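You operate a simulated robot arm through the tools that you are given. There is no shell and no other tool.

You are at the controls of a simulated two-armed robot. One attempt, no reset.

JOB
Grease the roller block with the grease gun, take the coupler off and wipe away the old grease.
Fine: pump till a full ring shows, no surplus; stand the coupler on the table; use the wipe pad and put it back. Set down upright: grease coupler, wipe pad. What is to be rubbed or washed off counts as gone when no trace of it is left.
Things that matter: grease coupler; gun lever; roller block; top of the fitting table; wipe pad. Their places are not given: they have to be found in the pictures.

Only the result counts: the job must be done as asked and must still hold three seconds after the hand-in. Knocking over, shifting, dropping, spilling or breaking anything else fails it.

ROBOT AND FRAMES
Two 7-joint arms with fingered hands on one trunk that stands fixed in place. Base frame: the origin is at the foot of the trunk, x ahead of it, y to its left, z up; the work surface is at about z = 850. Lengths are in mm, angles in rad, forces in N, time in s.
The left shoulder is at [43, 152, 1173], the right one opposite. With the tool pointing down near the work surface each hand reaches from about 400 to 800 mm from the base axis, measured 20 degrees to its own side. Payload 3.8 kg a hand.
Tool frame (each hand has its own): the origin (TCP) lies between the finger pads and is the grasp point; the fingertips stand 30 mm ahead of it; z points along the fingers, y is the line along which they close. Largest opening 104 mm; the body of the gripper starts 35 mm behind the TCP. The gripper is a hand of 5 fingers: y runs from the thumb to the fingers, the wrist lies at [-15, -104, -178] in the tool frame.
Orientation is that of the tool frame in the base frame, as a unit quaternion [x, y, z, w]. With the fingers straight down and the wrist toward the robot, the tool's x, y and z point along [0, 1, 0], [1, 0, 0] and [0, 0, -1] of the base frame.

CONTROLS
- The arms move only by the tool arm_command. It takes "left_rows", "right_rows" or both (then of equal length, played together; a hand with none holds still); each is a list of rows, each a list of 6 numbers: the shift along the base's x, y, z in mm, then the turn, a rotation vector about the base's x, y, z in rad. In form: [[dx, dy, dz, wx, wy, wz], ...]. A call has 1 to 20 rows; each row shifts and turns the commanded pose from where the row before left it. A row lasts 0.2 s, in which the tool goes at most 50 mm and 0.15 rad; a call with a longer step from one row to the next is refused whole. A pose out of reach is approached as far as the arm can. The call stops where the force on the tool passes 60 N (or 10 N more than at its start, if that is more) or the arm is blocked; 0.2 s more then pass. In this call time passes only in rows, and 0.2 s behind the last. It gives the time, the measured TCP pose, the force on the tool (base axes), the opening and the grip force at its end, in the units of the frame above (readings bear some noise), with the torque about the TCP (base axes, N m) and any sound that the robot's microphone picked up.
- Cameras (640 x 400 px; columns grow to the right, rows downward): "scene" is now at [142.8, 2.9, 1327.3]; the picture's right is [0.06, -1.00, -0.01], its down [-0.53, -0.02, -0.85] and it looks along [0.84, 0.05, -0.53] (base axes); focal length 214 px, centre (320, 200). "left" rides on the left gripper at [-80, -78, -141] in its tool frame; the picture's right is [-0.78, -0.30, 0.56], its down [0.53, -0.78, 0.33] and it looks along [0.33, 0.56, 0.76] (tool axes); focal length 247 px, centre (320, 200). "right" rides on the right gripper at [80, -77, -141] in its tool frame; the picture's right is [-0.78, 0.30, -0.56], its down [-0.53, -0.78, 0.33] and it looks along [-0.33, 0.56, 0.76] (tool axes); focal length 247 px, centre (320, 200).
- snapshot(camera): a new picture of that camera. It takes no simulated time.
- move_column(by): slides the trunk up (or, below 0, down) by that many mm; the arms and the scene camera ride with it, the base frame stays. It gives what a move gives, with no picture.
- move_fingers(index, middle, ring, little, thumb_bend, thumb_turn, hand): sets how far each is bent, from 0 (flat) to 100 (curled in); at 30 the hand is open as for a grip, at 70 the pads meet at the TCP. One left out holds its place. A second passes; each finger stops where it meets its share of the squeeze, and holds until it gets a number again. It is the only way to open and close the hand. It gives what a move gives, with no picture; readings hold the bend of each and the force on index, middle, ring, little, thumb and palm. thumb_turn goes from beside the hand (0) to across from the fingers (100), as for a grip.
- aim_head(pan, tilt): turns the head with the scene camera to pan (to the left, within 1.396 rad either way) and tilt (down, from -0.506 to 1.204), counted from straight ahead of the robot. It gives what a move gives.
- locate(camera, pixels): there is no depth. For up to 12 entries [column, row, z] of the newest picture of that camera ("zoom" is the newest enlarged one), the place [x, y] in the base frame at which the ray of that pixel passes the height z, good to about 3 mm. It takes no simulated time.
- inspect(camera, box): a new picture of the part [left, top, right, bottom] of that camera's present view, enlarged. It takes no simulated time.
- close_job(): hands the job in; it is judged then, once.

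Leave the grippers open and the arms clear of the work at the hand-in unless told otherwise.

The tools are called after "Emit:" by a JSON object that holds its "method" and its "body". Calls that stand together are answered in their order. arm_command: Moves the arms, as the interface text tells. Its arguments: {"type":"object","properties":{"left_rows":{"type":"array","items":{"type":"array","items":{"type":"number"}}},"right_rows":{"type":"array","items":{"type":"array","items":{"type":"number"}}}},"required":[]} The other tools are called the same way: move_column (by) slides the trunk up or down; move_fingers (index, middle, ring, little, thumb_bend, thumb_turn, hand) moves the fingers one by one; aim_head (pan, tilt) turns the head that bears the scene camera; snapshot (camera) takes a picture; locate (camera, pixels) gives the place at which the rays of pixels pass given heights; inspect (camera, box) takes an enlarged picture of a part of a camera's view; close_job () hands the job in.

At the start:

```text
t: 0.0
left_position: [356.1, 364.1, 1189.8]
left_tool_rot: [0.707, 0.707, 0.0, -0.001]
left_contact_force: [0.0, 0.1, 0.2]
left_moment: [0.02, 0.03, 0.0]
left_grip_width: 103.8
left_grip_force: 0.1
left_shape: jaw
left_bend: [30.0, 30.0, 30.0, 30.0, 30.0, 98.0]
left_finger forces: [0.0, 0.0, 0.1, 0.0, 0.0, 0.0]
right_position: [596.4, -7.2, 1226.4]
right_tool_rot: [0.707, 0.707, 0.0, 0.001]
right_contact_force: [0.1, -0.2, 0.5]
right_moment: [-0.01, 0.03, 0.0]
right_grip_width: 103.7
right_grip_force: 0.0
right_shape: jaw
right_bend: [30.0, 30.0, 30.0, 30.0, 30.0, 98.0]
right_finger forces: [0.0, 0.0, 0.1, 0.0, 0.1, 0.0]
trunk travel left (down, up): [-250.0, 206.0]
head pan, tilt: [0.056, 0.449]
```

scene: 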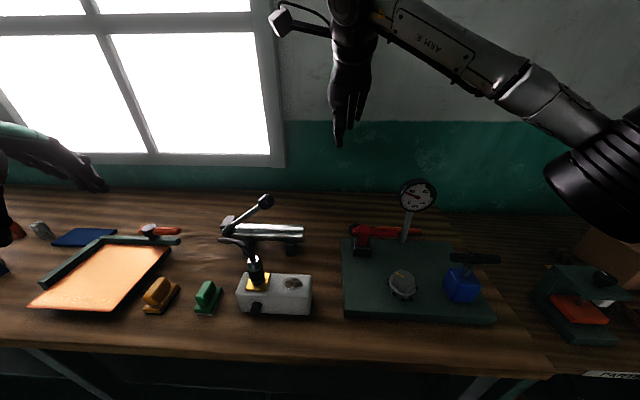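
right: 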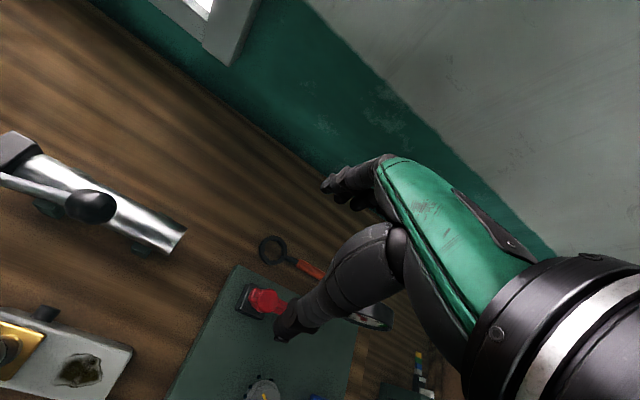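
left: 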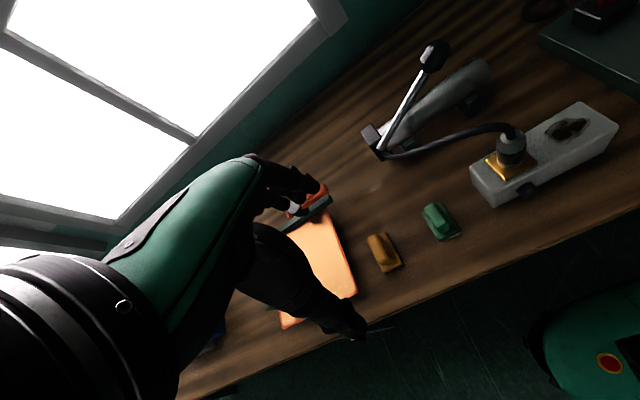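

I see a roller block (grey/white) at about (273,295) with the coupler on a yellow plate at (257,275), the grease gun with its lever knob at (265,200), and two pads (yellow at (160,293), green at (208,297)). I'll enlarge these areas to understand them.

Emit:
{"method": "inspect", "body": {"camera": "scene", "box": [200, 180, 340, 330]}}

Emit:
{"method": "inspect", "body": {"camera": "scene", "box": [120, 220, 260, 330]}}

Emit:
{"method": "inspect", "body": {"camera": "left", "box": [340, 30, 640, 280]}}

Emit:
{"method": "inspect", "body": {"camera": "scene", "box": [330, 170, 640, 360]}}

```text
2.67 times, centred on (270, 255) of scene
```

zoom: 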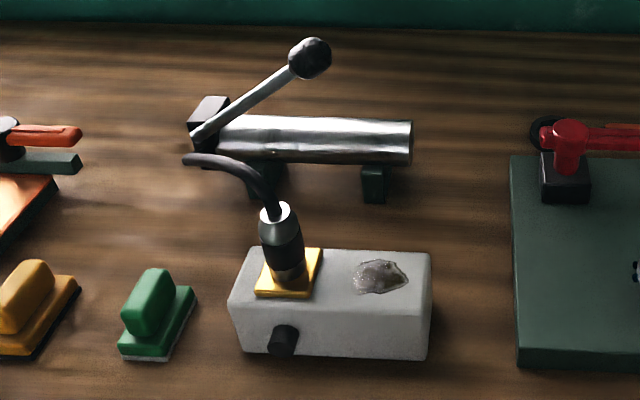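

```text
3.64 times, centred on (190, 275) of scene
```

zoom: 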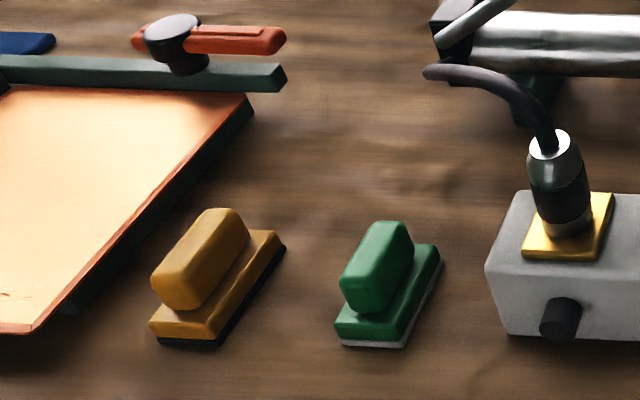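

```text
1.60 times, centred on (490, 155) of left
```

zoom: 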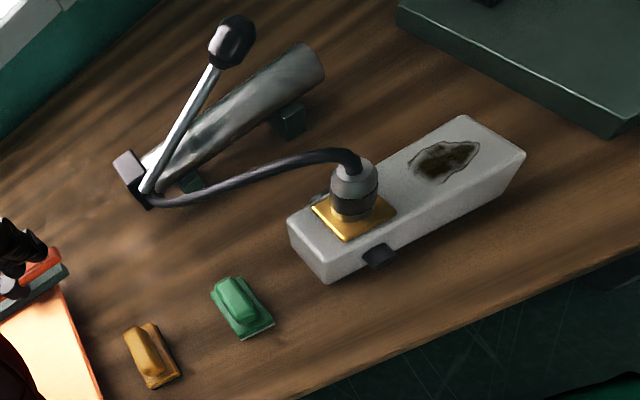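

```text
2.06 times, centred on (485, 265) of scene
```

zoom: 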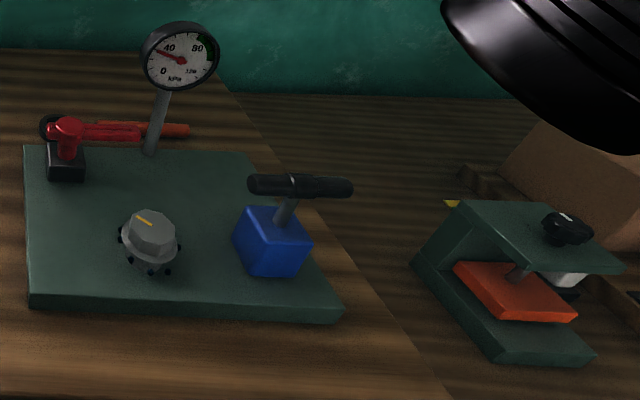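

Let me get rough ground positions of the main things from the scene camera, then move the hand cameras for better views.

Emit:
{"method": "locate", "body": {"camera": "scene", "pixels": [[238, 313, 850], [310, 315, 850], [240, 291, 910], [310, 275, 910], [265, 201, 1000], [247, 254, 850], [294, 254, 850], [251, 235, 920], [300, 230, 920], [160, 311, 850], [206, 313, 850], [223, 290, 850]]}}

Emit:
{"method": "snapshot", "body": {"camera": "scene"}}

```text
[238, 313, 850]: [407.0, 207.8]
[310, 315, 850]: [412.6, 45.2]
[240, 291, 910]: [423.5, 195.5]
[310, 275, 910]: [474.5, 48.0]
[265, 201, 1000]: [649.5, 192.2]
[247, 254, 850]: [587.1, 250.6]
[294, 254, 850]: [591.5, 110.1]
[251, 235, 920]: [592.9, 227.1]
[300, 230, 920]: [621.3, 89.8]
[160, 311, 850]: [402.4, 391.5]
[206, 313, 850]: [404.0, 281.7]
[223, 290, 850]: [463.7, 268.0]
```

```text
taken
```

scene: 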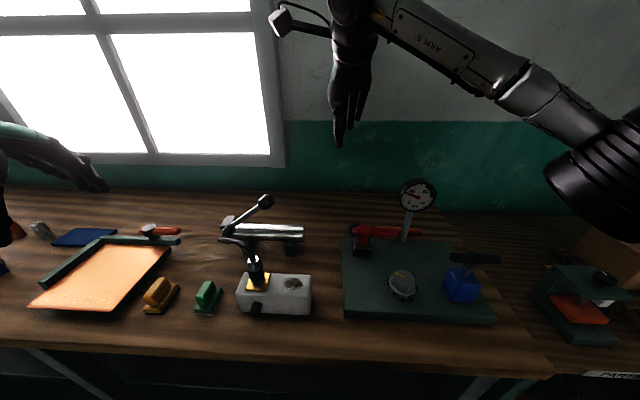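

Now I triangulate using both cameras: coupler base, lever knob, block top corners, pads.

Emit:
{"method": "locate", "body": {"camera": "scene", "pixels": [[265, 201, 950], [265, 201, 1000], [265, 201, 1050], [236, 292, 890], [236, 292, 910], [311, 296, 890], [311, 296, 910], [243, 274, 890], [312, 274, 910], [312, 274, 890], [254, 260, 950], [254, 260, 980]]}}

Emit:
{"method": "locate", "body": {"camera": "left", "pixels": [[434, 55, 950], [434, 55, 1000], [434, 55, 1050], [469, 170, 890], [469, 170, 910], [618, 127, 890], [618, 127, 910], [577, 102, 890], [577, 102, 910], [495, 185, 890], [512, 136, 950], [512, 136, 980]]}}

```text
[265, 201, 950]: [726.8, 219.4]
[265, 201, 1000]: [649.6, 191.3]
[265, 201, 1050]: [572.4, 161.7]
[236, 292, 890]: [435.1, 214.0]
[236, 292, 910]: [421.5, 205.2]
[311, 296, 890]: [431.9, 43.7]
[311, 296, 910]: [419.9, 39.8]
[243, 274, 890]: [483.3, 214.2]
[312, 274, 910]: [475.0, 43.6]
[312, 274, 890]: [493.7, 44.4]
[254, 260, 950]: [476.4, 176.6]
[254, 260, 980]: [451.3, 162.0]
```

```text
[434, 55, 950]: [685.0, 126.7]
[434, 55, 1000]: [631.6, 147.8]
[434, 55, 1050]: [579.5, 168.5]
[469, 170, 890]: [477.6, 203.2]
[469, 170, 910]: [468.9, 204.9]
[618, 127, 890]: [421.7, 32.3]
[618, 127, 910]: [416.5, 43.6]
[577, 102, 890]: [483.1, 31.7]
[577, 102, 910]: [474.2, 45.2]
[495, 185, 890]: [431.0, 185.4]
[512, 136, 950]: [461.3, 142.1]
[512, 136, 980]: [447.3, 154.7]
```

The block top lies at z≈910 (x 420–475, y 42–205), the coupler top near (449,158,983), and the lever knob near (585,166,1043). Next I lower the left hand a bit to get a closer view of the two pads and see which is the wipe pad.

Emit:
{"method": "arm_command", "body": {"left_rows": [[-7, -18, -32, 0, 0, 0], [-7, -18, -32, 0, 0, 0], [-6, -18, -32, 0, 0, 0], [-6, -18, -32, 0, 0, 0]]}}

Emit:
{"method": "snapshot", "body": {"camera": "left"}}

```text
t: 1.0
left_position: [361.4, 307.1, 1075.0]
left_tool_rot: [0.707, 0.707, -0.001, 0.0]
left_contact_force: [1.1, -0.1, -0.2]
left_moment: [-0.01, -0.02, 0.02]
left_grip_width: 103.9
left_grip_force: 0.1
left_shape: jaw
left_bend: [30.0, 30.0, 30.0, 30.0, 30.0, 98.0]
left_finger forces: [0.0, 0.0, 0.0, 0.1, 0.1, 0.0]
left hand out of reach, approached as far as the arm can: row 3, 4
right_position: [597.8, -7.8, 1227.2]
right_tool_rot: [0.707, 0.707, -0.001, -0.001]
right_contact_force: [0.0, 1.9, 0.2]
right_moment: [0.01, 0.0, 0.02]
right_grip_width: 103.6
right_grip_force: 0.1
right_shape: jaw
right_bend: [30.0, 30.0, 30.0, 30.0, 30.0, 98.0]
right_finger forces: [0.0, 0.0, 0.1, 0.1, 0.0, 0.0]
trunk travel left (down, up): [-250.0, 206.0]
head pan, tilt: [0.056, 0.449]
```

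```text
taken
```

left: 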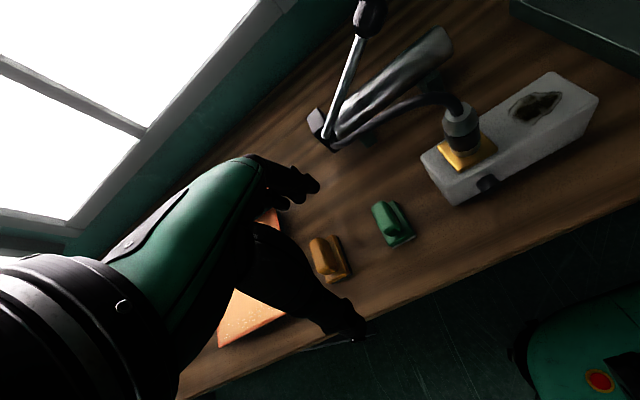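

I'll zoom on the two pads at (325,258) and (393,223) and on the coupler/block.

Emit:
{"method": "inspect", "body": {"camera": "left", "box": [290, 180, 430, 290]}}

Emit:
{"method": "inspect", "body": {"camera": "left", "box": [410, 60, 610, 210]}}

```text
3.64 times, centred on (360, 235) of left
```

zoom: 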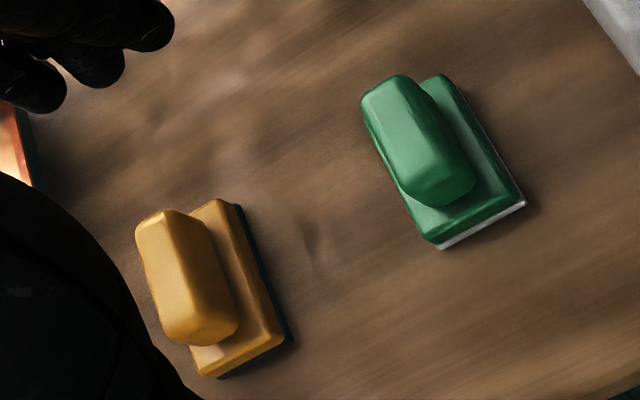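

```text
2.67 times, centred on (510, 135) of left
```

zoom: 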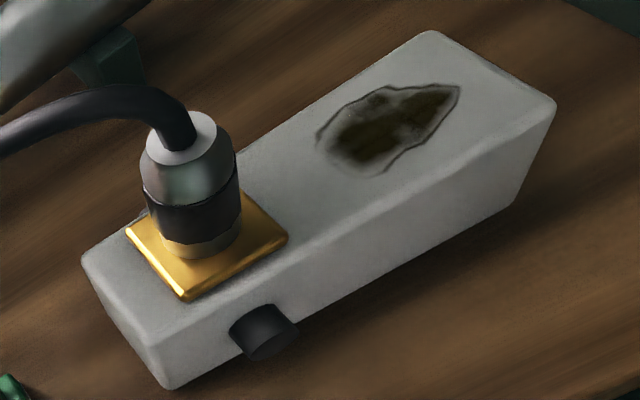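

The green pad has a white wiping face, the yellow a dark (abrasive-looking) face, so I take green as the wipe pad. Now I triangulate the lever pivot, knob, and pad handle from the scene and current left views.

Emit:
{"method": "inspect", "body": {"camera": "left", "box": [290, 0, 480, 160]}}

Emit:
{"method": "locate", "body": {"camera": "left", "pixels": [[371, 17, 1030], [371, 17, 1050], [330, 138, 920], [330, 138, 940], [462, 110, 980], [462, 110, 960], [391, 215, 890], [391, 215, 880], [326, 256, 890], [326, 256, 880], [390, 207, 890], [400, 222, 890]]}}

Emit:
{"method": "inspect", "body": {"camera": "scene", "box": [190, 180, 310, 260]}}

```text
2.50 times, centred on (385, 80) of left
```

zoom: 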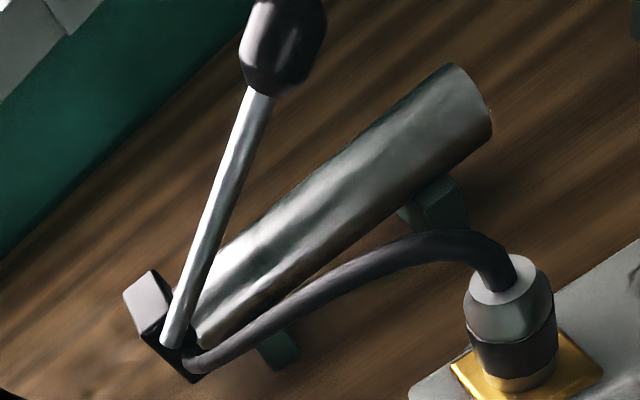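

```text
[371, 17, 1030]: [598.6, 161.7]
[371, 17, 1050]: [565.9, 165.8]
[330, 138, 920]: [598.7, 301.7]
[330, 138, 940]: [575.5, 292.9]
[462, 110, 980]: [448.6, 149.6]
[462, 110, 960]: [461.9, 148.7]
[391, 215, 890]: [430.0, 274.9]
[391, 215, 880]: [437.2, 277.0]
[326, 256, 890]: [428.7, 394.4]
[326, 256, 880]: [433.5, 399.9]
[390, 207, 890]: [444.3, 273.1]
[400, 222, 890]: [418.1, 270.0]
```

```text
5.00 times, centred on (250, 220) of scene
```

zoom: 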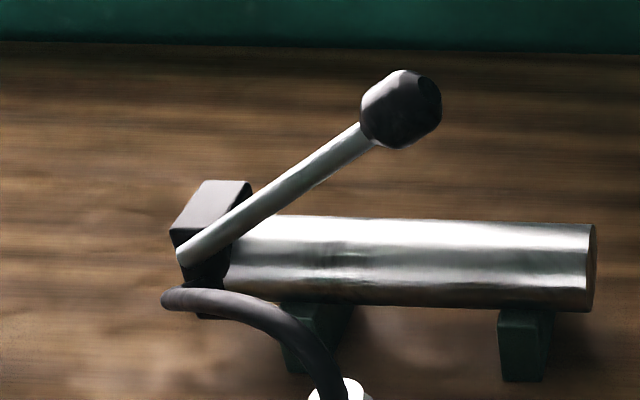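

I now triangulate the pivot point (223,231 in scene) and gun body ends.

Emit:
{"method": "snapshot", "body": {"camera": "scene"}}

Emit:
{"method": "locate", "body": {"camera": "scene", "pixels": [[223, 231, 900], [223, 231, 920], [223, 231, 940], [223, 231, 960], [269, 201, 1040], [266, 201, 1050], [304, 224, 940], [304, 241, 880], [306, 232, 910], [208, 284, 890], [208, 284, 880], [230, 216, 950]]}}

Emit:
{"method": "locate", "body": {"camera": "left", "pixels": [[327, 138, 900], [327, 138, 920], [327, 138, 940], [327, 138, 960], [454, 40, 940], [454, 40, 920], [436, 26, 950], [433, 24, 930], [373, 18, 1040], [373, 18, 1045], [340, 110, 960], [340, 110, 940]]}}

```text
taken
```

scene: 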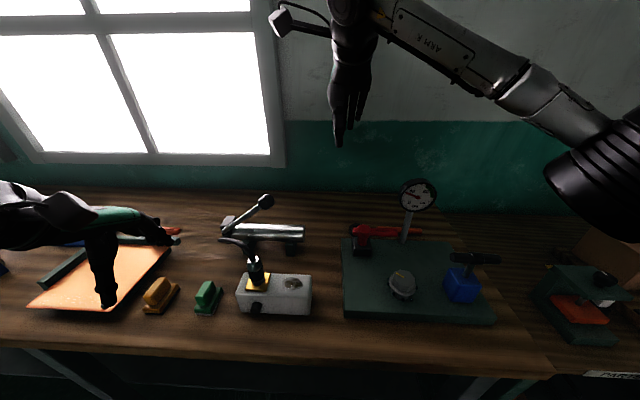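

```text
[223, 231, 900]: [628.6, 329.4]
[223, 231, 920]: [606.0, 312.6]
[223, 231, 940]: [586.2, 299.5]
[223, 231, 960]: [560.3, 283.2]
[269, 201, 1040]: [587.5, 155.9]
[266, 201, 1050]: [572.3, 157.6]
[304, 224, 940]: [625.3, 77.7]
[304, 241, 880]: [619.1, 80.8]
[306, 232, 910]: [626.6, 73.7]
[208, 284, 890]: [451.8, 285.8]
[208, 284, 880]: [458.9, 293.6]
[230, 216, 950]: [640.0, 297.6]
```

```text
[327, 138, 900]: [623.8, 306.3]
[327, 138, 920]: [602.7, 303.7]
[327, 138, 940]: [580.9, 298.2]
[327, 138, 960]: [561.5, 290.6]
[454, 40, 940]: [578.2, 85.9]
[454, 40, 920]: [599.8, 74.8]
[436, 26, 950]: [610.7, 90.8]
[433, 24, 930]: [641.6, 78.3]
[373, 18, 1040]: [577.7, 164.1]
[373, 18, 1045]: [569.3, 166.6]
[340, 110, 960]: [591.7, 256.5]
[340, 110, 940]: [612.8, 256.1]
```

Pivot is at about (580,297,942), knob at (580,163,1043): lever swings about the x axis, length ≈168 mm. I move the right hand aside to the right (stays high), and bring the left hand above the knob, well clear.

Emit:
{"method": "arm_command", "body": {"left_rows": [[0, 0, 40, 0, 0, 0], [40, -20, 20, 0, 0, 0], [40, -22, 12, 0, 0, 0], [40, -22, 12, 0, 0, 0], [40, -22, 12, 0, 0, 0], [40, -22, 12, 0, 0, 0], [40, -22, 0, 0, 0, 0]], "right_rows": [[0, 0, 0, 0, 0, 0], [-15, -40, 0, 0, 0, 0], [-15, -40, 0, 0, 0, 0], [-15, -40, 0, 0, 0, 0], [-15, -40, 0, 0, 0, 0], [-15, -40, 0, 0, 0, 0], [-15, -40, 0, 0, 0, 0]]}}

Emit:
{"method": "move_fingers", "body": {"hand": "left", "index": 68, "middle": 68, "ring": 68, "little": 68, "thumb_bend": 68}}

Emit:
{"method": "snapshot", "body": {"camera": "scene"}}

Emit:
{"method": "snapshot", "body": {"camera": "left"}}

```text
t: 2.6
left_position: [604.3, 174.3, 1183.8]
left_tool_rot: [0.707, 0.707, 0.0, -0.002]
left_contact_force: [-1.0, 0.4, 0.4]
left_moment: [0.01, -0.01, -0.02]
left_grip_width: 104.0
left_grip_force: 0.1
left_shape: jaw
left_bend: [30.0, 30.0, 30.0, 30.0, 30.0, 98.0]
left_finger forces: [0.0, 0.1, 0.0, 0.1, 0.0, 0.1]
right_position: [505.5, -252.4, 1226.2]
right_tool_rot: [0.706, 0.708, 0.001, -0.001]
right_contact_force: [0.8, 0.6, 0.5]
right_moment: [-0.01, 0.01, 0.01]
right_grip_width: 103.5
right_grip_force: 0.0
right_shape: jaw
right_bend: [30.0, 30.0, 30.0, 30.0, 30.0, 98.0]
right_finger forces: [0.1, 0.1, 0.0, 0.0, 0.0, 0.1]
trunk travel left (down, up): [-250.0, 206.0]
head pan, tilt: [0.056, 0.449]
```

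```text
t: 3.6
left_position: [600.7, 177.3, 1184.3]
left_tool_rot: [0.707, 0.707, -0.001, -0.001]
left_contact_force: [-0.5, -0.1, -0.2]
left_moment: [-0.02, 0.02, -0.01]
left_grip_width: 6.3
left_grip_force: 0.0
left_shape: fingers
left_bend: [68.0, 68.0, 68.0, 68.0, 68.0, 98.0]
left_finger forces: [0.1, 0.0, 0.1, 0.1, 0.1, 0.0]
right_position: [504.4, -250.5, 1227.1]
right_tool_rot: [0.706, 0.708, 0.001, -0.001]
right_contact_force: [-0.3, -0.6, 0.8]
right_moment: [0.0, 0.02, -0.02]
right_grip_width: 103.8
right_grip_force: 0.1
right_shape: jaw
right_bend: [30.0, 30.0, 30.0, 30.0, 30.0, 98.0]
right_finger forces: [0.1, 0.0, 0.1, 0.0, 0.1, 0.1]
trunk travel left (down, up): [-250.0, 206.0]
head pan, tilt: [0.056, 0.449]
```

```text
taken
```

scene: 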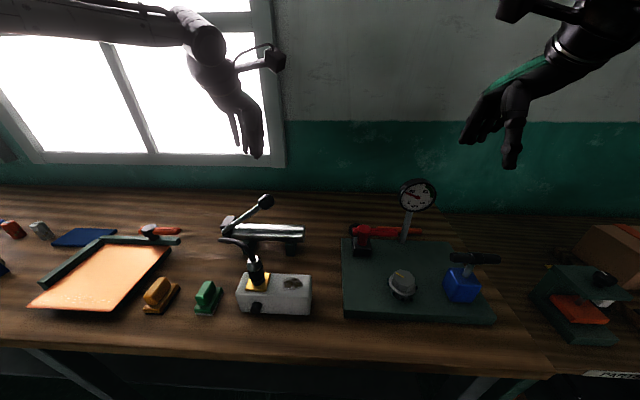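

```text
taken
```

left: 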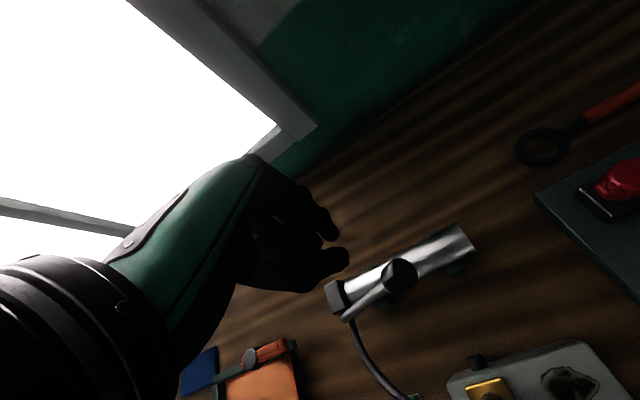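

The left hand is above the lever. I re-triangulate the knob from this new left view (398,272) and look at the other items on the table's left for pad candidates.

Emit:
{"method": "inspect", "body": {"camera": "left", "box": [310, 210, 490, 330]}}

Emit:
{"method": "locate", "body": {"camera": "left", "pixels": [[400, 273, 1030], [400, 273, 1043], [400, 273, 1055], [345, 318, 942], [465, 245, 925], [470, 237, 925], [335, 295, 950], [455, 229, 945]]}}

Emit:
{"method": "inspect", "body": {"camera": "scene", "box": [0, 210, 200, 330]}}

```text
3.33 times, centred on (400, 270) of left
```

zoom: 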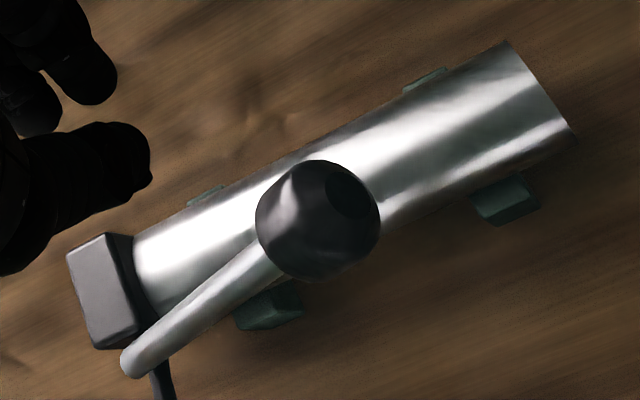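

```text
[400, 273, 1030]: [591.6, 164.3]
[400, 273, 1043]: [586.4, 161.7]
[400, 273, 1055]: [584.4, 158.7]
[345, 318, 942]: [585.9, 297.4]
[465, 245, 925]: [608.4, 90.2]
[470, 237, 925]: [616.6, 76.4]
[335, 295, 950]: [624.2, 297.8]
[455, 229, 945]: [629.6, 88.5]
```

```text
3.20 times, centred on (100, 270) of scene
```

zoom: 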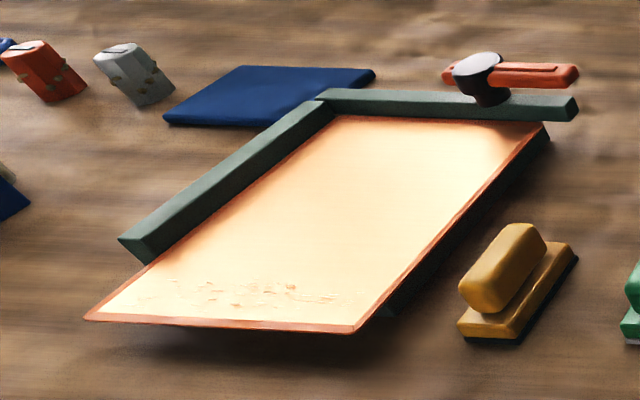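

Knob centre refined to about (586,162,1043), pivot (586,297,942). I lower the closed hand to just above the knob first.

Emit:
{"method": "arm_command", "body": {"left_rows": [[-7, -7, -40, 0, 0, 0], [-8, -7, -38, 0, 0, 0]]}}

Emit:
{"method": "snapshot", "body": {"camera": "scene"}}

Emit:
{"method": "inspect", "body": {"camera": "left", "box": [240, 150, 480, 330]}}

Emit:
{"method": "inspect", "body": {"camera": "scene", "box": [200, 120, 320, 240]}}

```text
t: 4.2
left_position: [588.0, 163.1, 1104.2]
left_tool_rot: [0.707, 0.707, 0.0, 0.0]
left_contact_force: [-0.1, 0.3, -0.1]
left_moment: [-0.01, -0.02, 0.01]
left_grip_width: 6.5
left_grip_force: 0.1
left_shape: fingers
left_bend: [68.0, 68.0, 68.0, 68.0, 68.0, 98.0]
left_finger forces: [0.1, 0.0, 0.0, 0.0, 0.0, 0.0]
right_position: [505.0, -248.9, 1227.4]
right_tool_rot: [0.707, 0.707, 0.0, -0.001]
right_contact_force: [0.3, 0.4, -0.9]
right_moment: [0.02, 0.0, -0.01]
right_grip_width: 103.8
right_grip_force: 0.0
right_shape: jaw
right_bend: [30.0, 30.0, 30.0, 30.0, 30.0, 98.0]
right_finger forces: [0.0, 0.1, 0.0, 0.0, 0.0, 0.1]
trunk travel left (down, up): [-250.0, 206.0]
head pan, tilt: [0.056, 0.449]
```

```text
taken
```

scene: 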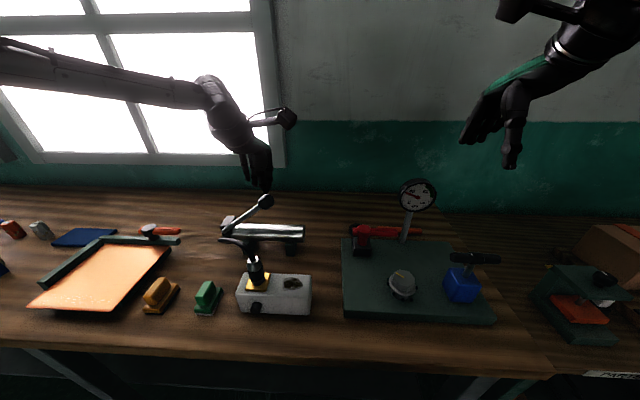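

```text
2.22 times, centred on (360, 240) of left
```

zoom: 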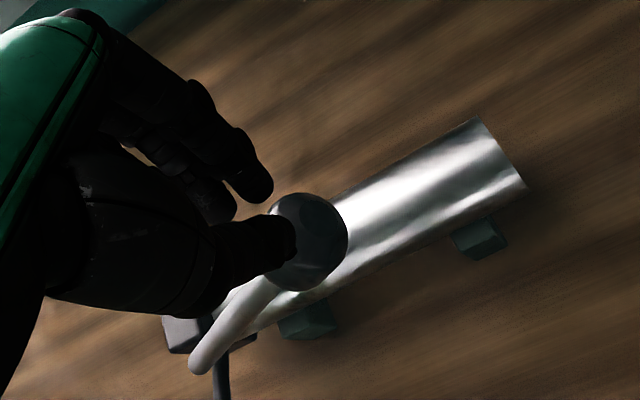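

```text
3.33 times, centred on (260, 180) of scene
```

zoom: 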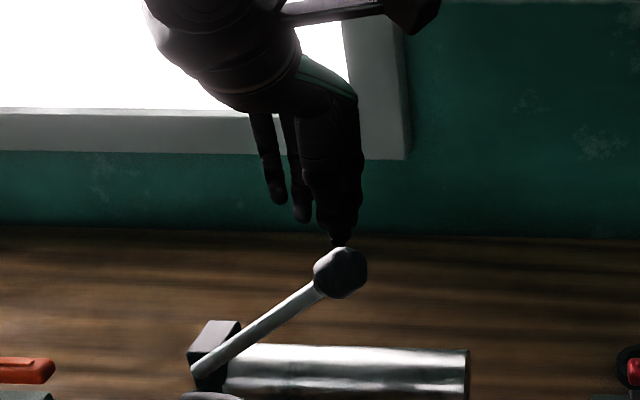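

The thumb/index tips are right above the knob. I press down along the arc slowly while watching force.

Emit:
{"method": "arm_command", "body": {"left_rows": [[0, -2, -10, 0, 0, 0], [-1, -6, -13, 0, 0, 0], [0, -6, -13, 0, 0, 0]]}}

Emit:
{"method": "snapshot", "body": {"camera": "scene"}}

Emit:
{"method": "inspect", "body": {"camera": "scene", "box": [200, 140, 320, 260]}}

```text
t: 5.0
left_position: [585.3, 148.7, 1069.8]
left_tool_rot: [0.707, 0.708, 0.0, 0.0]
left_contact_force: [1.2, -0.6, 0.6]
left_moment: [-0.02, -0.03, -0.03]
left_grip_width: 6.4
left_grip_force: 0.5
left_shape: fingers
left_bend: [68.0, 68.0, 68.0, 68.0, 68.0, 98.0]
left_finger forces: [0.1, 1.3, 0.0, 0.1, 0.1, 0.0]
right_position: [504.8, -250.4, 1227.6]
right_tool_rot: [0.706, 0.708, -0.001, -0.002]
right_contact_force: [-0.2, -0.7, 0.0]
right_moment: [-0.01, -0.01, 0.05]
right_grip_width: 103.4
right_grip_force: 0.0
right_shape: jaw
right_bend: [30.0, 30.0, 30.0, 30.0, 30.0, 98.0]
right_finger forces: [0.1, 0.0, 0.0, 0.0, 0.0, 0.0]
trunk travel left (down, up): [-250.0, 206.0]
head pan, tilt: [0.056, 0.449]
```

```text
taken
```

scene: 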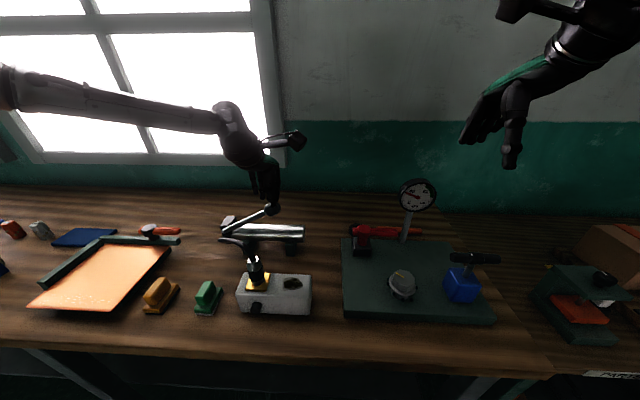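

```text
3.33 times, centred on (260, 200) of scene
```

zoom: 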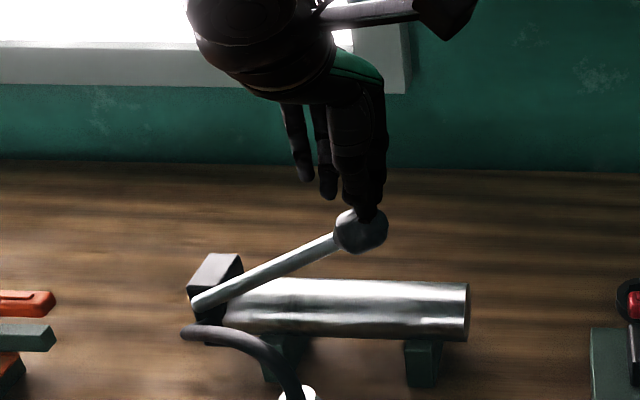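

The lever follows with almost no resistance. I continue along the arc in small steps.

Emit:
{"method": "arm_command", "body": {"left_rows": [[0, -5, -11, 0, 0, 0], [0, -5, -13, 0, 0, 0], [0, -4, -13, 0, 0, 0], [0, -3, -14, 0, 0, 0]]}}

Emit:
{"method": "inspect", "body": {"camera": "scene", "box": [200, 160, 320, 260]}}

Emit:
{"method": "inspect", "body": {"camera": "scene", "box": [225, 250, 325, 325]}}

```text
t: 6.0
left_position: [584.4, 133.0, 1016.8]
left_tool_rot: [0.707, 0.708, 0.001, 0.0]
left_contact_force: [0.3, 0.9, 2.3]
left_moment: [0.01, -0.04, -0.02]
left_grip_width: 6.1
left_grip_force: 1.2
left_shape: fingers
left_bend: [68.0, 67.0, 68.0, 68.0, 68.0, 98.0]
left_finger forces: [0.0, 1.6, 0.1, 0.1, 0.1, 0.0]
right_position: [505.9, -249.2, 1226.9]
right_tool_rot: [0.706, 0.708, -0.001, -0.001]
right_contact_force: [-0.5, -0.8, 0.2]
right_moment: [-0.03, 0.0, -0.01]
right_grip_width: 103.8
right_grip_force: 0.0
right_shape: jaw
right_bend: [30.0, 30.0, 30.0, 30.0, 30.0, 98.0]
right_finger forces: [0.0, 0.0, 0.1, 0.1, 0.0, 0.0]
trunk travel left (down, up): [-250.0, 206.0]
head pan, tilt: [0.056, 0.449]
```

```text
4.00 times, centred on (260, 210) of scene
```

zoom: 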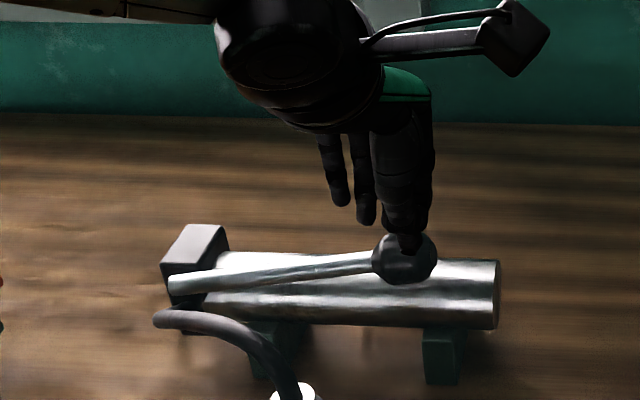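

```text
5.33 times, centred on (275, 288) of scene
```

zoom: 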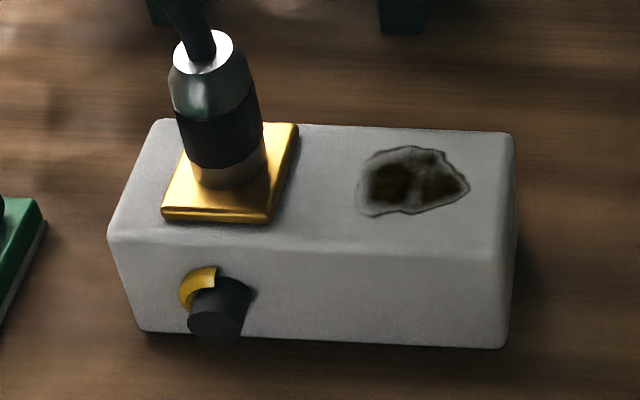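

A grease arc has started at the black shaft on the block's front face (zoom 200,285). The ring grows with the lever travel. I press a little further and check again.

Emit:
{"method": "arm_command", "body": {"left_rows": [[0, -1, -8, 0, 0, 0]]}}

Emit:
{"method": "inspect", "body": {"camera": "scene", "box": [225, 250, 325, 325]}}

Emit:
{"method": "inspect", "body": {"camera": "scene", "box": [200, 160, 320, 260]}}

```text
t: 6.4
left_position: [584.7, 132.0, 1010.1]
left_tool_rot: [0.707, 0.707, -0.001, 0.001]
left_contact_force: [1.1, 0.2, 2.2]
left_moment: [0.0, -0.02, 0.02]
left_grip_width: 6.4
left_grip_force: 0.6
left_shape: fingers
left_bend: [68.0, 68.0, 68.0, 68.0, 68.0, 98.0]
left_finger forces: [0.1, 1.6, 0.0, 0.0, 0.0, 0.0]
right_position: [505.7, -249.4, 1227.0]
right_tool_rot: [0.707, 0.708, -0.001, -0.001]
right_contact_force: [0.4, 0.1, 0.2]
right_moment: [-0.01, -0.02, -0.01]
right_grip_width: 103.8
right_grip_force: 0.0
right_shape: jaw
right_bend: [30.0, 30.0, 30.0, 30.0, 30.0, 98.0]
right_finger forces: [0.1, 0.1, 0.0, 0.0, 0.1, 0.0]
trunk travel left (down, up): [-250.0, 206.0]
head pan, tilt: [0.056, 0.449]
```

```text
5.33 times, centred on (275, 288) of scene
```

zoom: 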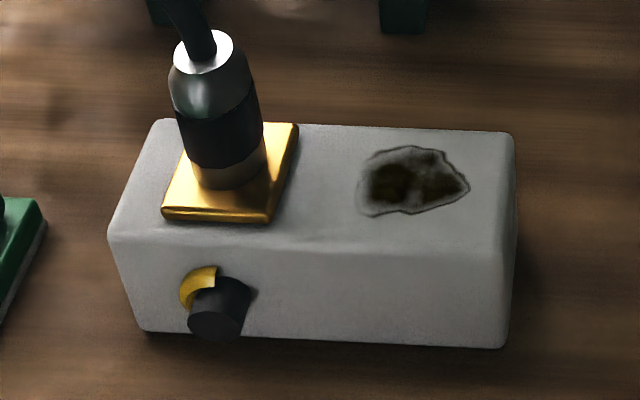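

```text
4.00 times, centred on (260, 210) of scene
```

zoom: 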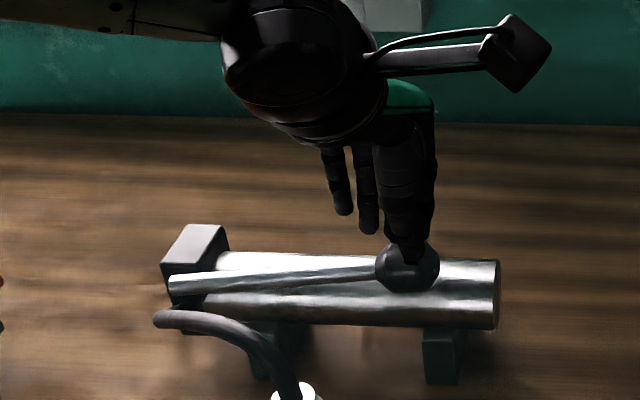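

The arc did not grow with this extra travel, so it probably grows per stroke. I lift the hand to see whether the lever springs back.

Emit:
{"method": "arm_command", "body": {"left_rows": [[0, 2, 14, 0, 0, 0], [0, 4, 14, 0, 0, 0], [0, 4, 14, 0, 0, 0]]}}

Emit:
{"method": "inspect", "body": {"camera": "scene", "box": [200, 160, 320, 260]}}

Emit:
{"method": "inspect", "body": {"camera": "scene", "box": [225, 250, 325, 325]}}

```text
t: 7.2
left_position: [584.4, 140.6, 1052.1]
left_tool_rot: [0.707, 0.707, 0.0, 0.0]
left_contact_force: [0.3, 0.1, 1.7]
left_moment: [0.04, -0.03, -0.05]
left_grip_width: 5.9
left_grip_force: 0.8
left_shape: fingers
left_bend: [68.0, 68.0, 68.0, 68.0, 68.0, 98.0]
left_finger forces: [0.0, 1.2, 0.0, 0.0, 0.0, 0.0]
right_position: [504.3, -249.7, 1227.2]
right_tool_rot: [0.707, 0.708, 0.001, 0.001]
right_contact_force: [-0.3, 0.2, 0.2]
right_moment: [-0.01, -0.01, -0.03]
right_grip_width: 103.7
right_grip_force: 0.0
right_shape: jaw
right_bend: [30.0, 30.0, 30.0, 30.0, 30.0, 98.0]
right_finger forces: [0.0, 0.0, 0.1, 0.0, 0.1, 0.0]
trunk travel left (down, up): [-250.0, 206.0]
head pan, tilt: [0.056, 0.449]
```

```text
4.00 times, centred on (260, 210) of scene
```

zoom: 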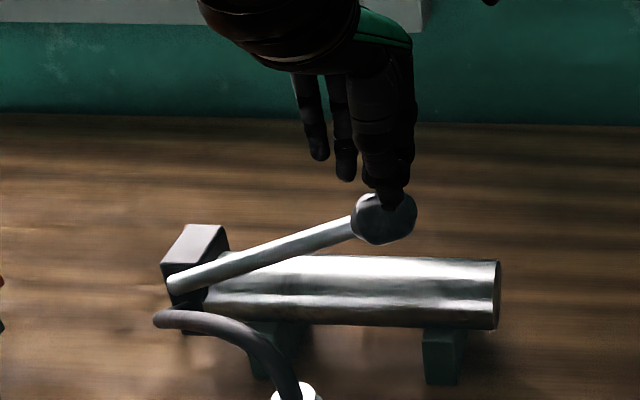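

```text
5.33 times, centred on (275, 288) of scene
```

zoom: 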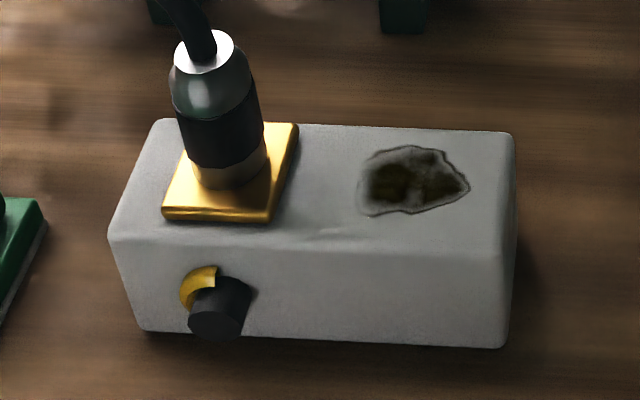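

The lever is spring-returned. I let it go fully up, then make one second full stroke and check the ring.

Emit:
{"method": "arm_command", "body": {"left_rows": [[0, 5, 14, 0, 0, 0], [0, 6, 14, 0, 0, 0], [1, 7, 14, 0, 0, 0], [1, 4, 14, 0, 0, 0]]}}

Emit:
{"method": "inspect", "body": {"camera": "scene", "box": [200, 140, 320, 260]}}

Emit:
{"method": "inspect", "body": {"camera": "scene", "box": [225, 250, 325, 325]}}

```text
t: 8.2
left_position: [587.7, 162.6, 1109.3]
left_tool_rot: [0.708, 0.707, 0.0, 0.0]
left_contact_force: [0.1, -0.2, -0.5]
left_moment: [0.02, -0.01, 0.05]
left_grip_width: 6.6
left_grip_force: 0.1
left_shape: fingers
left_bend: [68.0, 68.0, 68.0, 68.0, 68.0, 98.0]
left_finger forces: [0.1, 0.0, 0.0, 0.0, 0.0, 0.1]
right_position: [504.5, -250.1, 1227.5]
right_tool_rot: [0.707, 0.708, -0.001, 0.0]
right_contact_force: [-0.8, 0.0, -0.5]
right_moment: [0.01, 0.02, 0.02]
right_grip_width: 103.7
right_grip_force: 0.0
right_shape: jaw
right_bend: [30.0, 30.0, 30.0, 30.0, 30.0, 98.0]
right_finger forces: [0.0, 0.1, 0.0, 0.0, 0.0, 0.1]
trunk travel left (down, up): [-250.0, 206.0]
head pan, tilt: [0.056, 0.449]
```

```text
3.33 times, centred on (260, 200) of scene
```

zoom: 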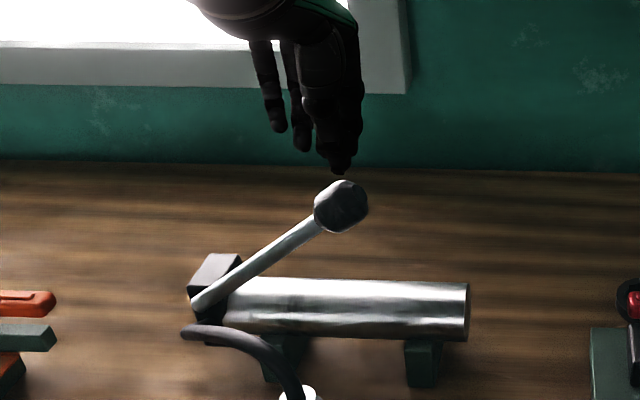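

```text
5.33 times, centred on (275, 288) of scene
```

zoom: 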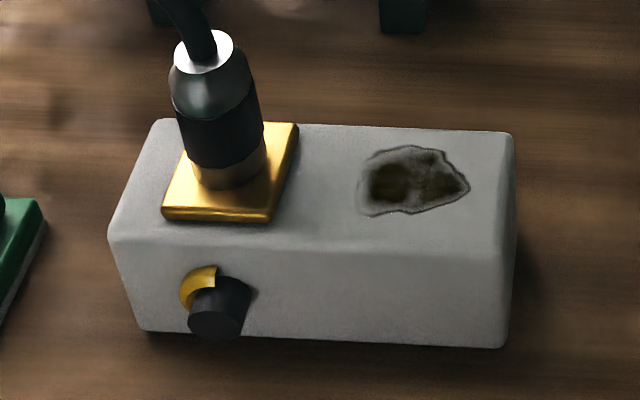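

Lever fully back up, about a quarter of the ring shows. Second full stroke down along the arc.

Emit:
{"method": "arm_command", "body": {"left_rows": [[-1, -2, -14, 0, 0, 0], [-1, -6, -14, 0, 0, 0], [0, -6, -14, 0, 0, 0], [0, -6, -14, 0, 0, 0], [0, -5, -14, 0, 0, 0], [0, -4, -14, 0, 0, 0], [0, -2, -13, 0, 0, 0]]}}

Emit:
{"method": "inspect", "body": {"camera": "scene", "box": [225, 250, 325, 325]}}

Emit:
{"method": "inspect", "body": {"camera": "scene", "box": [200, 160, 320, 260]}}

```text
t: 9.8
left_position: [587.1, 132.1, 1012.1]
left_tool_rot: [0.707, 0.707, 0.0, -0.001]
left_contact_force: [0.1, -0.3, 1.2]
left_moment: [0.02, 0.02, 0.0]
left_grip_width: 6.2
left_grip_force: 1.0
left_shape: fingers
left_bend: [68.0, 68.0, 68.0, 68.0, 68.0, 97.0]
left_finger forces: [0.1, 0.9, 0.0, 0.0, 0.8, 0.0]
right_position: [504.7, -249.9, 1227.5]
right_tool_rot: [0.706, 0.708, 0.0, 0.0]
right_contact_force: [0.7, -1.1, 0.0]
right_moment: [-0.02, 0.03, 0.0]
right_grip_width: 103.6
right_grip_force: 0.1
right_shape: jaw
right_bend: [30.0, 30.0, 30.0, 30.0, 30.0, 98.0]
right_finger forces: [0.0, 0.1, 0.0, 0.1, 0.0, 0.0]
trunk travel left (down, up): [-250.0, 206.0]
head pan, tilt: [0.056, 0.449]
```

```text
5.33 times, centred on (275, 288) of scene
```

zoom: 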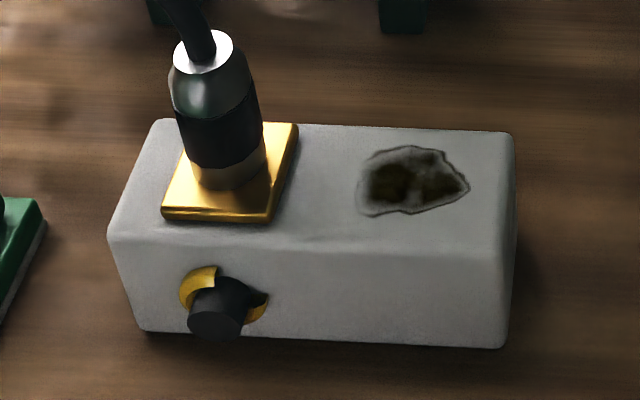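

```text
4.00 times, centred on (260, 210) of scene
```

zoom: 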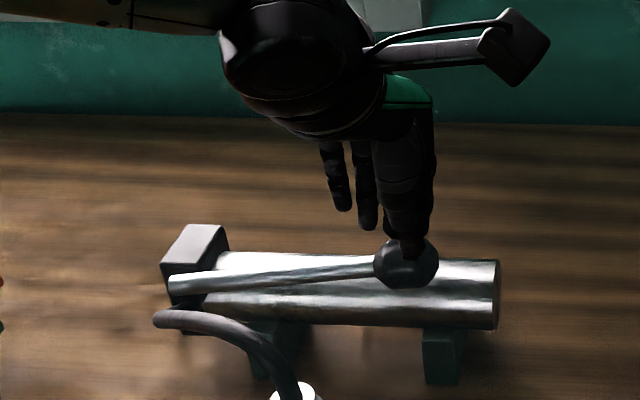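

A second segment appeared at the lower right of the shaft. I look closer at the ring to see what fraction is covered.

Emit:
{"method": "inspect", "body": {"camera": "scene", "box": [250, 293, 282, 317]}}

Emit:
{"method": "arm_command", "body": {"left_rows": [[0, 2, 14, 0, 0, 0], [0, 4, 14, 0, 0, 0], [0, 5, 14, 0, 0, 0], [0, 6, 14, 0, 0, 0], [0, 6, 14, 0, 0, 0], [1, 6, 14, 0, 0, 0], [0, 2, 13, 0, 0, 0]]}}

Emit:
{"method": "inspect", "body": {"camera": "scene", "box": [200, 140, 320, 320]}}

```text
16.00 times, centred on (266, 305) of scene
```

zoom: 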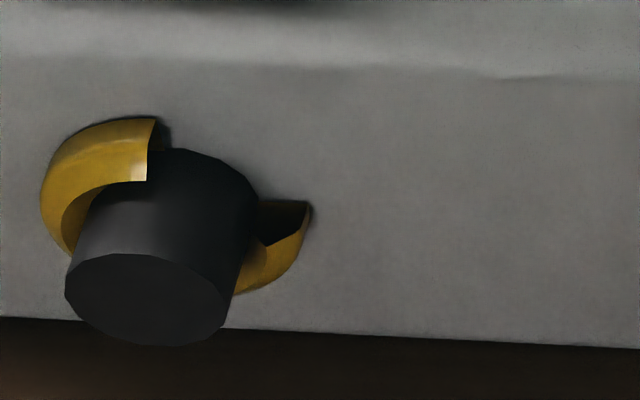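

```text
t: 11.4
left_position: [586.1, 162.5, 1108.4]
left_tool_rot: [0.707, 0.707, 0.0, 0.0]
left_contact_force: [-0.8, 0.4, -0.6]
left_moment: [-0.03, 0.01, -0.02]
left_grip_width: 6.4
left_grip_force: 0.0
left_shape: fingers
left_bend: [68.0, 68.0, 68.0, 68.0, 68.0, 98.0]
left_finger forces: [0.0, 0.0, 0.0, 0.1, 0.0, 0.1]
right_position: [505.9, -250.2, 1228.3]
right_tool_rot: [0.706, 0.708, 0.001, 0.0]
right_contact_force: [0.8, -0.6, 0.7]
right_moment: [0.0, -0.02, 0.01]
right_grip_width: 104.0
right_grip_force: 0.2
right_shape: jaw
right_bend: [30.0, 30.0, 30.0, 30.0, 30.0, 98.0]
right_finger forces: [0.0, 0.1, 0.0, 0.0, 0.0, 0.0]
trunk travel left (down, up): [-250.0, 206.0]
head pan, tilt: [0.056, 0.449]
```

```text
2.22 times, centred on (260, 230) of scene
```

zoom: 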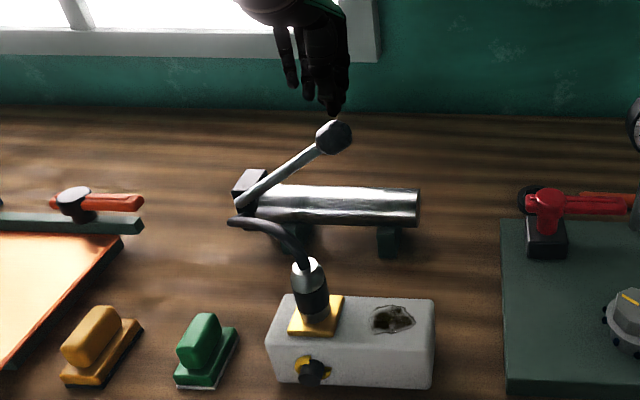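

Two segments show; the top-right gap remains. Third full stroke down.

Emit:
{"method": "arm_command", "body": {"left_rows": [[0, -2, -14, 0, 0, 0], [0, -6, -14, 0, 0, 0], [0, -6, -14, 0, 0, 0], [0, -6, -14, 0, 0, 0], [0, -5, -14, 0, 0, 0], [0, -4, -14, 0, 0, 0], [0, -2, -13, 0, 0, 0]]}}

Emit:
{"method": "inspect", "body": {"camera": "scene", "box": [250, 293, 282, 317]}}

Emit:
{"method": "inspect", "body": {"camera": "scene", "box": [200, 160, 320, 260]}}

```text
t: 13.0
left_position: [586.8, 132.5, 1011.4]
left_tool_rot: [0.707, 0.707, -0.001, 0.0]
left_contact_force: [-0.1, -1.1, 2.2]
left_moment: [0.03, 0.02, 0.05]
left_grip_width: 6.6
left_grip_force: 1.3
left_shape: fingers
left_bend: [68.0, 67.0, 68.0, 68.0, 68.0, 97.0]
left_finger forces: [0.3, 0.8, 0.1, 0.0, 1.1, 0.1]
right_position: [505.7, -250.0, 1227.3]
right_tool_rot: [0.707, 0.707, 0.0, -0.001]
right_contact_force: [0.2, -0.1, 0.1]
right_moment: [0.01, -0.01, -0.01]
right_grip_width: 103.6
right_grip_force: 0.1
right_shape: jaw
right_bend: [30.0, 30.0, 30.0, 30.0, 30.0, 98.0]
right_finger forces: [0.1, 0.0, 0.1, 0.0, 0.0, 0.0]
trunk travel left (down, up): [-250.0, 206.0]
head pan, tilt: [0.056, 0.449]
```

```text
16.00 times, centred on (266, 305) of scene
```

zoom: 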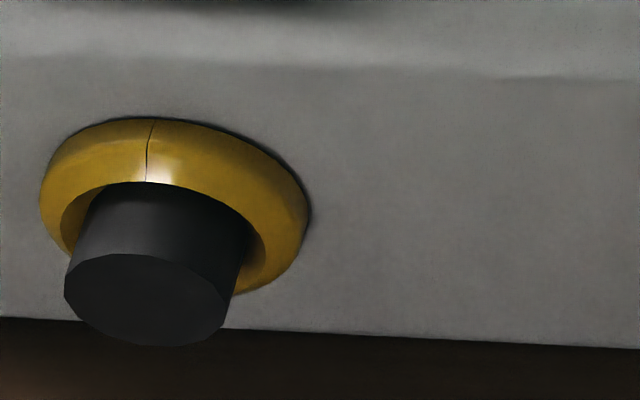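

```text
4.00 times, centred on (260, 210) of scene
```

zoom: 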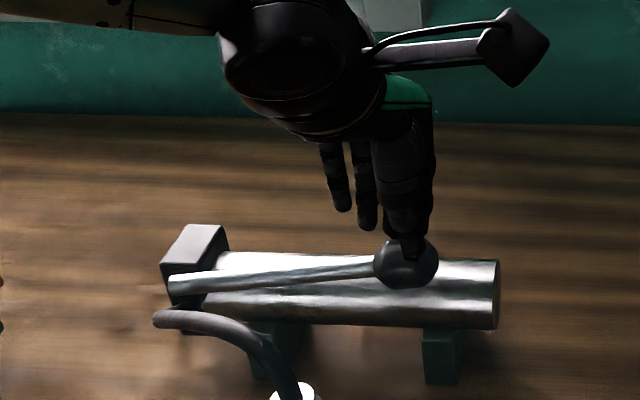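

The visible part now looks almost closed, but the lower-left of the shaft (zoom ~60,260) looks suspiciously missing. I enlarge more before deciding on another stroke.

Emit:
{"method": "inspect", "body": {"camera": "scene", "box": [249, 298, 269, 312]}}

Emit:
{"method": "arm_command", "body": {"left_rows": [[0, 2, 14, 0, 0, 0], [0, 4, 14, 0, 0, 0], [0, 5, 14, 0, 0, 0], [0, 6, 14, 0, 0, 0], [0, 6, 14, 0, 0, 0], [0, 6, 14, 0, 0, 0], [0, 2, 14, 0, 0, 0]]}}

Emit:
{"method": "inspect", "body": {"camera": "scene", "box": [225, 250, 325, 325]}}

```text
16.00 times, centred on (259, 305) of scene
```

zoom: 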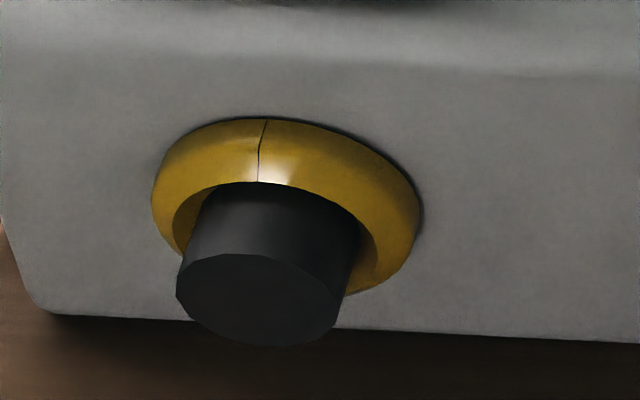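

```text
t: 14.6
left_position: [587.5, 162.1, 1109.3]
left_tool_rot: [0.707, 0.707, 0.001, 0.0]
left_contact_force: [-0.5, 0.1, -0.8]
left_moment: [0.0, 0.01, 0.03]
left_grip_width: 6.4
left_grip_force: 0.1
left_shape: fingers
left_bend: [68.0, 68.0, 68.0, 68.0, 68.0, 98.0]
left_finger forces: [0.0, 0.0, 0.0, 0.0, 0.1, 0.0]
right_position: [505.9, -249.9, 1227.8]
right_tool_rot: [0.706, 0.708, 0.0, 0.0]
right_contact_force: [0.3, -0.3, 0.3]
right_moment: [0.03, -0.03, 0.02]
right_grip_width: 103.8
right_grip_force: 0.2
right_shape: jaw
right_bend: [30.0, 30.0, 30.0, 30.0, 30.0, 98.0]
right_finger forces: [0.1, 0.0, 0.1, 0.1, 0.0, 0.0]
trunk travel left (down, up): [-250.0, 206.0]
head pan, tilt: [0.056, 0.449]
```

```text
5.33 times, centred on (275, 288) of scene
```

zoom: 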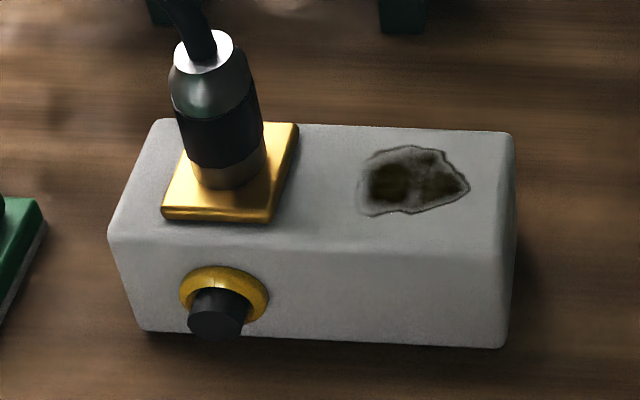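

I can't tell whether the hidden lower-left is covered. I'll raise both arms and then lower the trunk (with its camera) by 200 mm for a flatter look at the ring.

Emit:
{"method": "arm_command", "body": {"left_rows": [[0, 0, 45, 0, 0, 0], [0, 0, 45, 0, 0, 0], [0, 0, 45, 0, 0, 0], [0, 0, 45, 0, 0, 0], [0, 0, 20, 0, 0, 0]], "right_rows": [[0, 0, 40, 0, 0, 0], [0, 0, 40, 0, 0, 0], [0, 0, 40, 0, 0, 0], [0, 0, 40, 0, 0, 0], [0, 0, 0, 0, 0, 0]]}}

Emit:
{"method": "snapshot", "body": {"camera": "scene"}}

```text
t: 15.8
left_position: [588.4, 170.1, 1308.4]
left_tool_rot: [0.706, 0.708, 0.0, -0.001]
left_contact_force: [0.7, 0.8, -0.6]
left_moment: [0.05, -0.01, 0.0]
left_grip_width: 6.0
left_grip_force: 0.1
left_shape: fingers
left_bend: [68.0, 68.0, 68.0, 68.0, 68.0, 98.0]
left_finger forces: [0.0, 0.0, 0.0, 0.0, 0.0, 0.0]
left hand out of reach, approached as far as the arm can: row 5
right_position: [506.9, -248.2, 1384.8]
right_tool_rot: [0.707, 0.708, -0.001, -0.001]
right_contact_force: [-0.2, -0.2, -0.9]
right_moment: [-0.01, 0.02, -0.02]
right_grip_width: 103.8
right_grip_force: 0.0
right_shape: jaw
right_bend: [30.0, 30.0, 30.0, 30.0, 30.0, 98.0]
right_finger forces: [0.0, 0.0, 0.0, 0.0, 0.0, 0.0]
trunk travel left (down, up): [-250.0, 206.0]
head pan, tilt: [0.056, 0.449]
```

```text
taken
```

scene: 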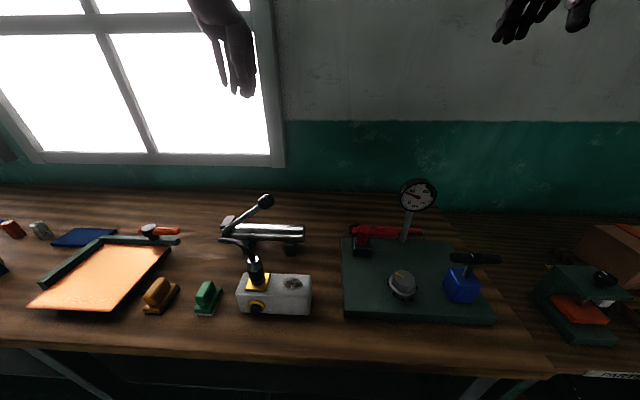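

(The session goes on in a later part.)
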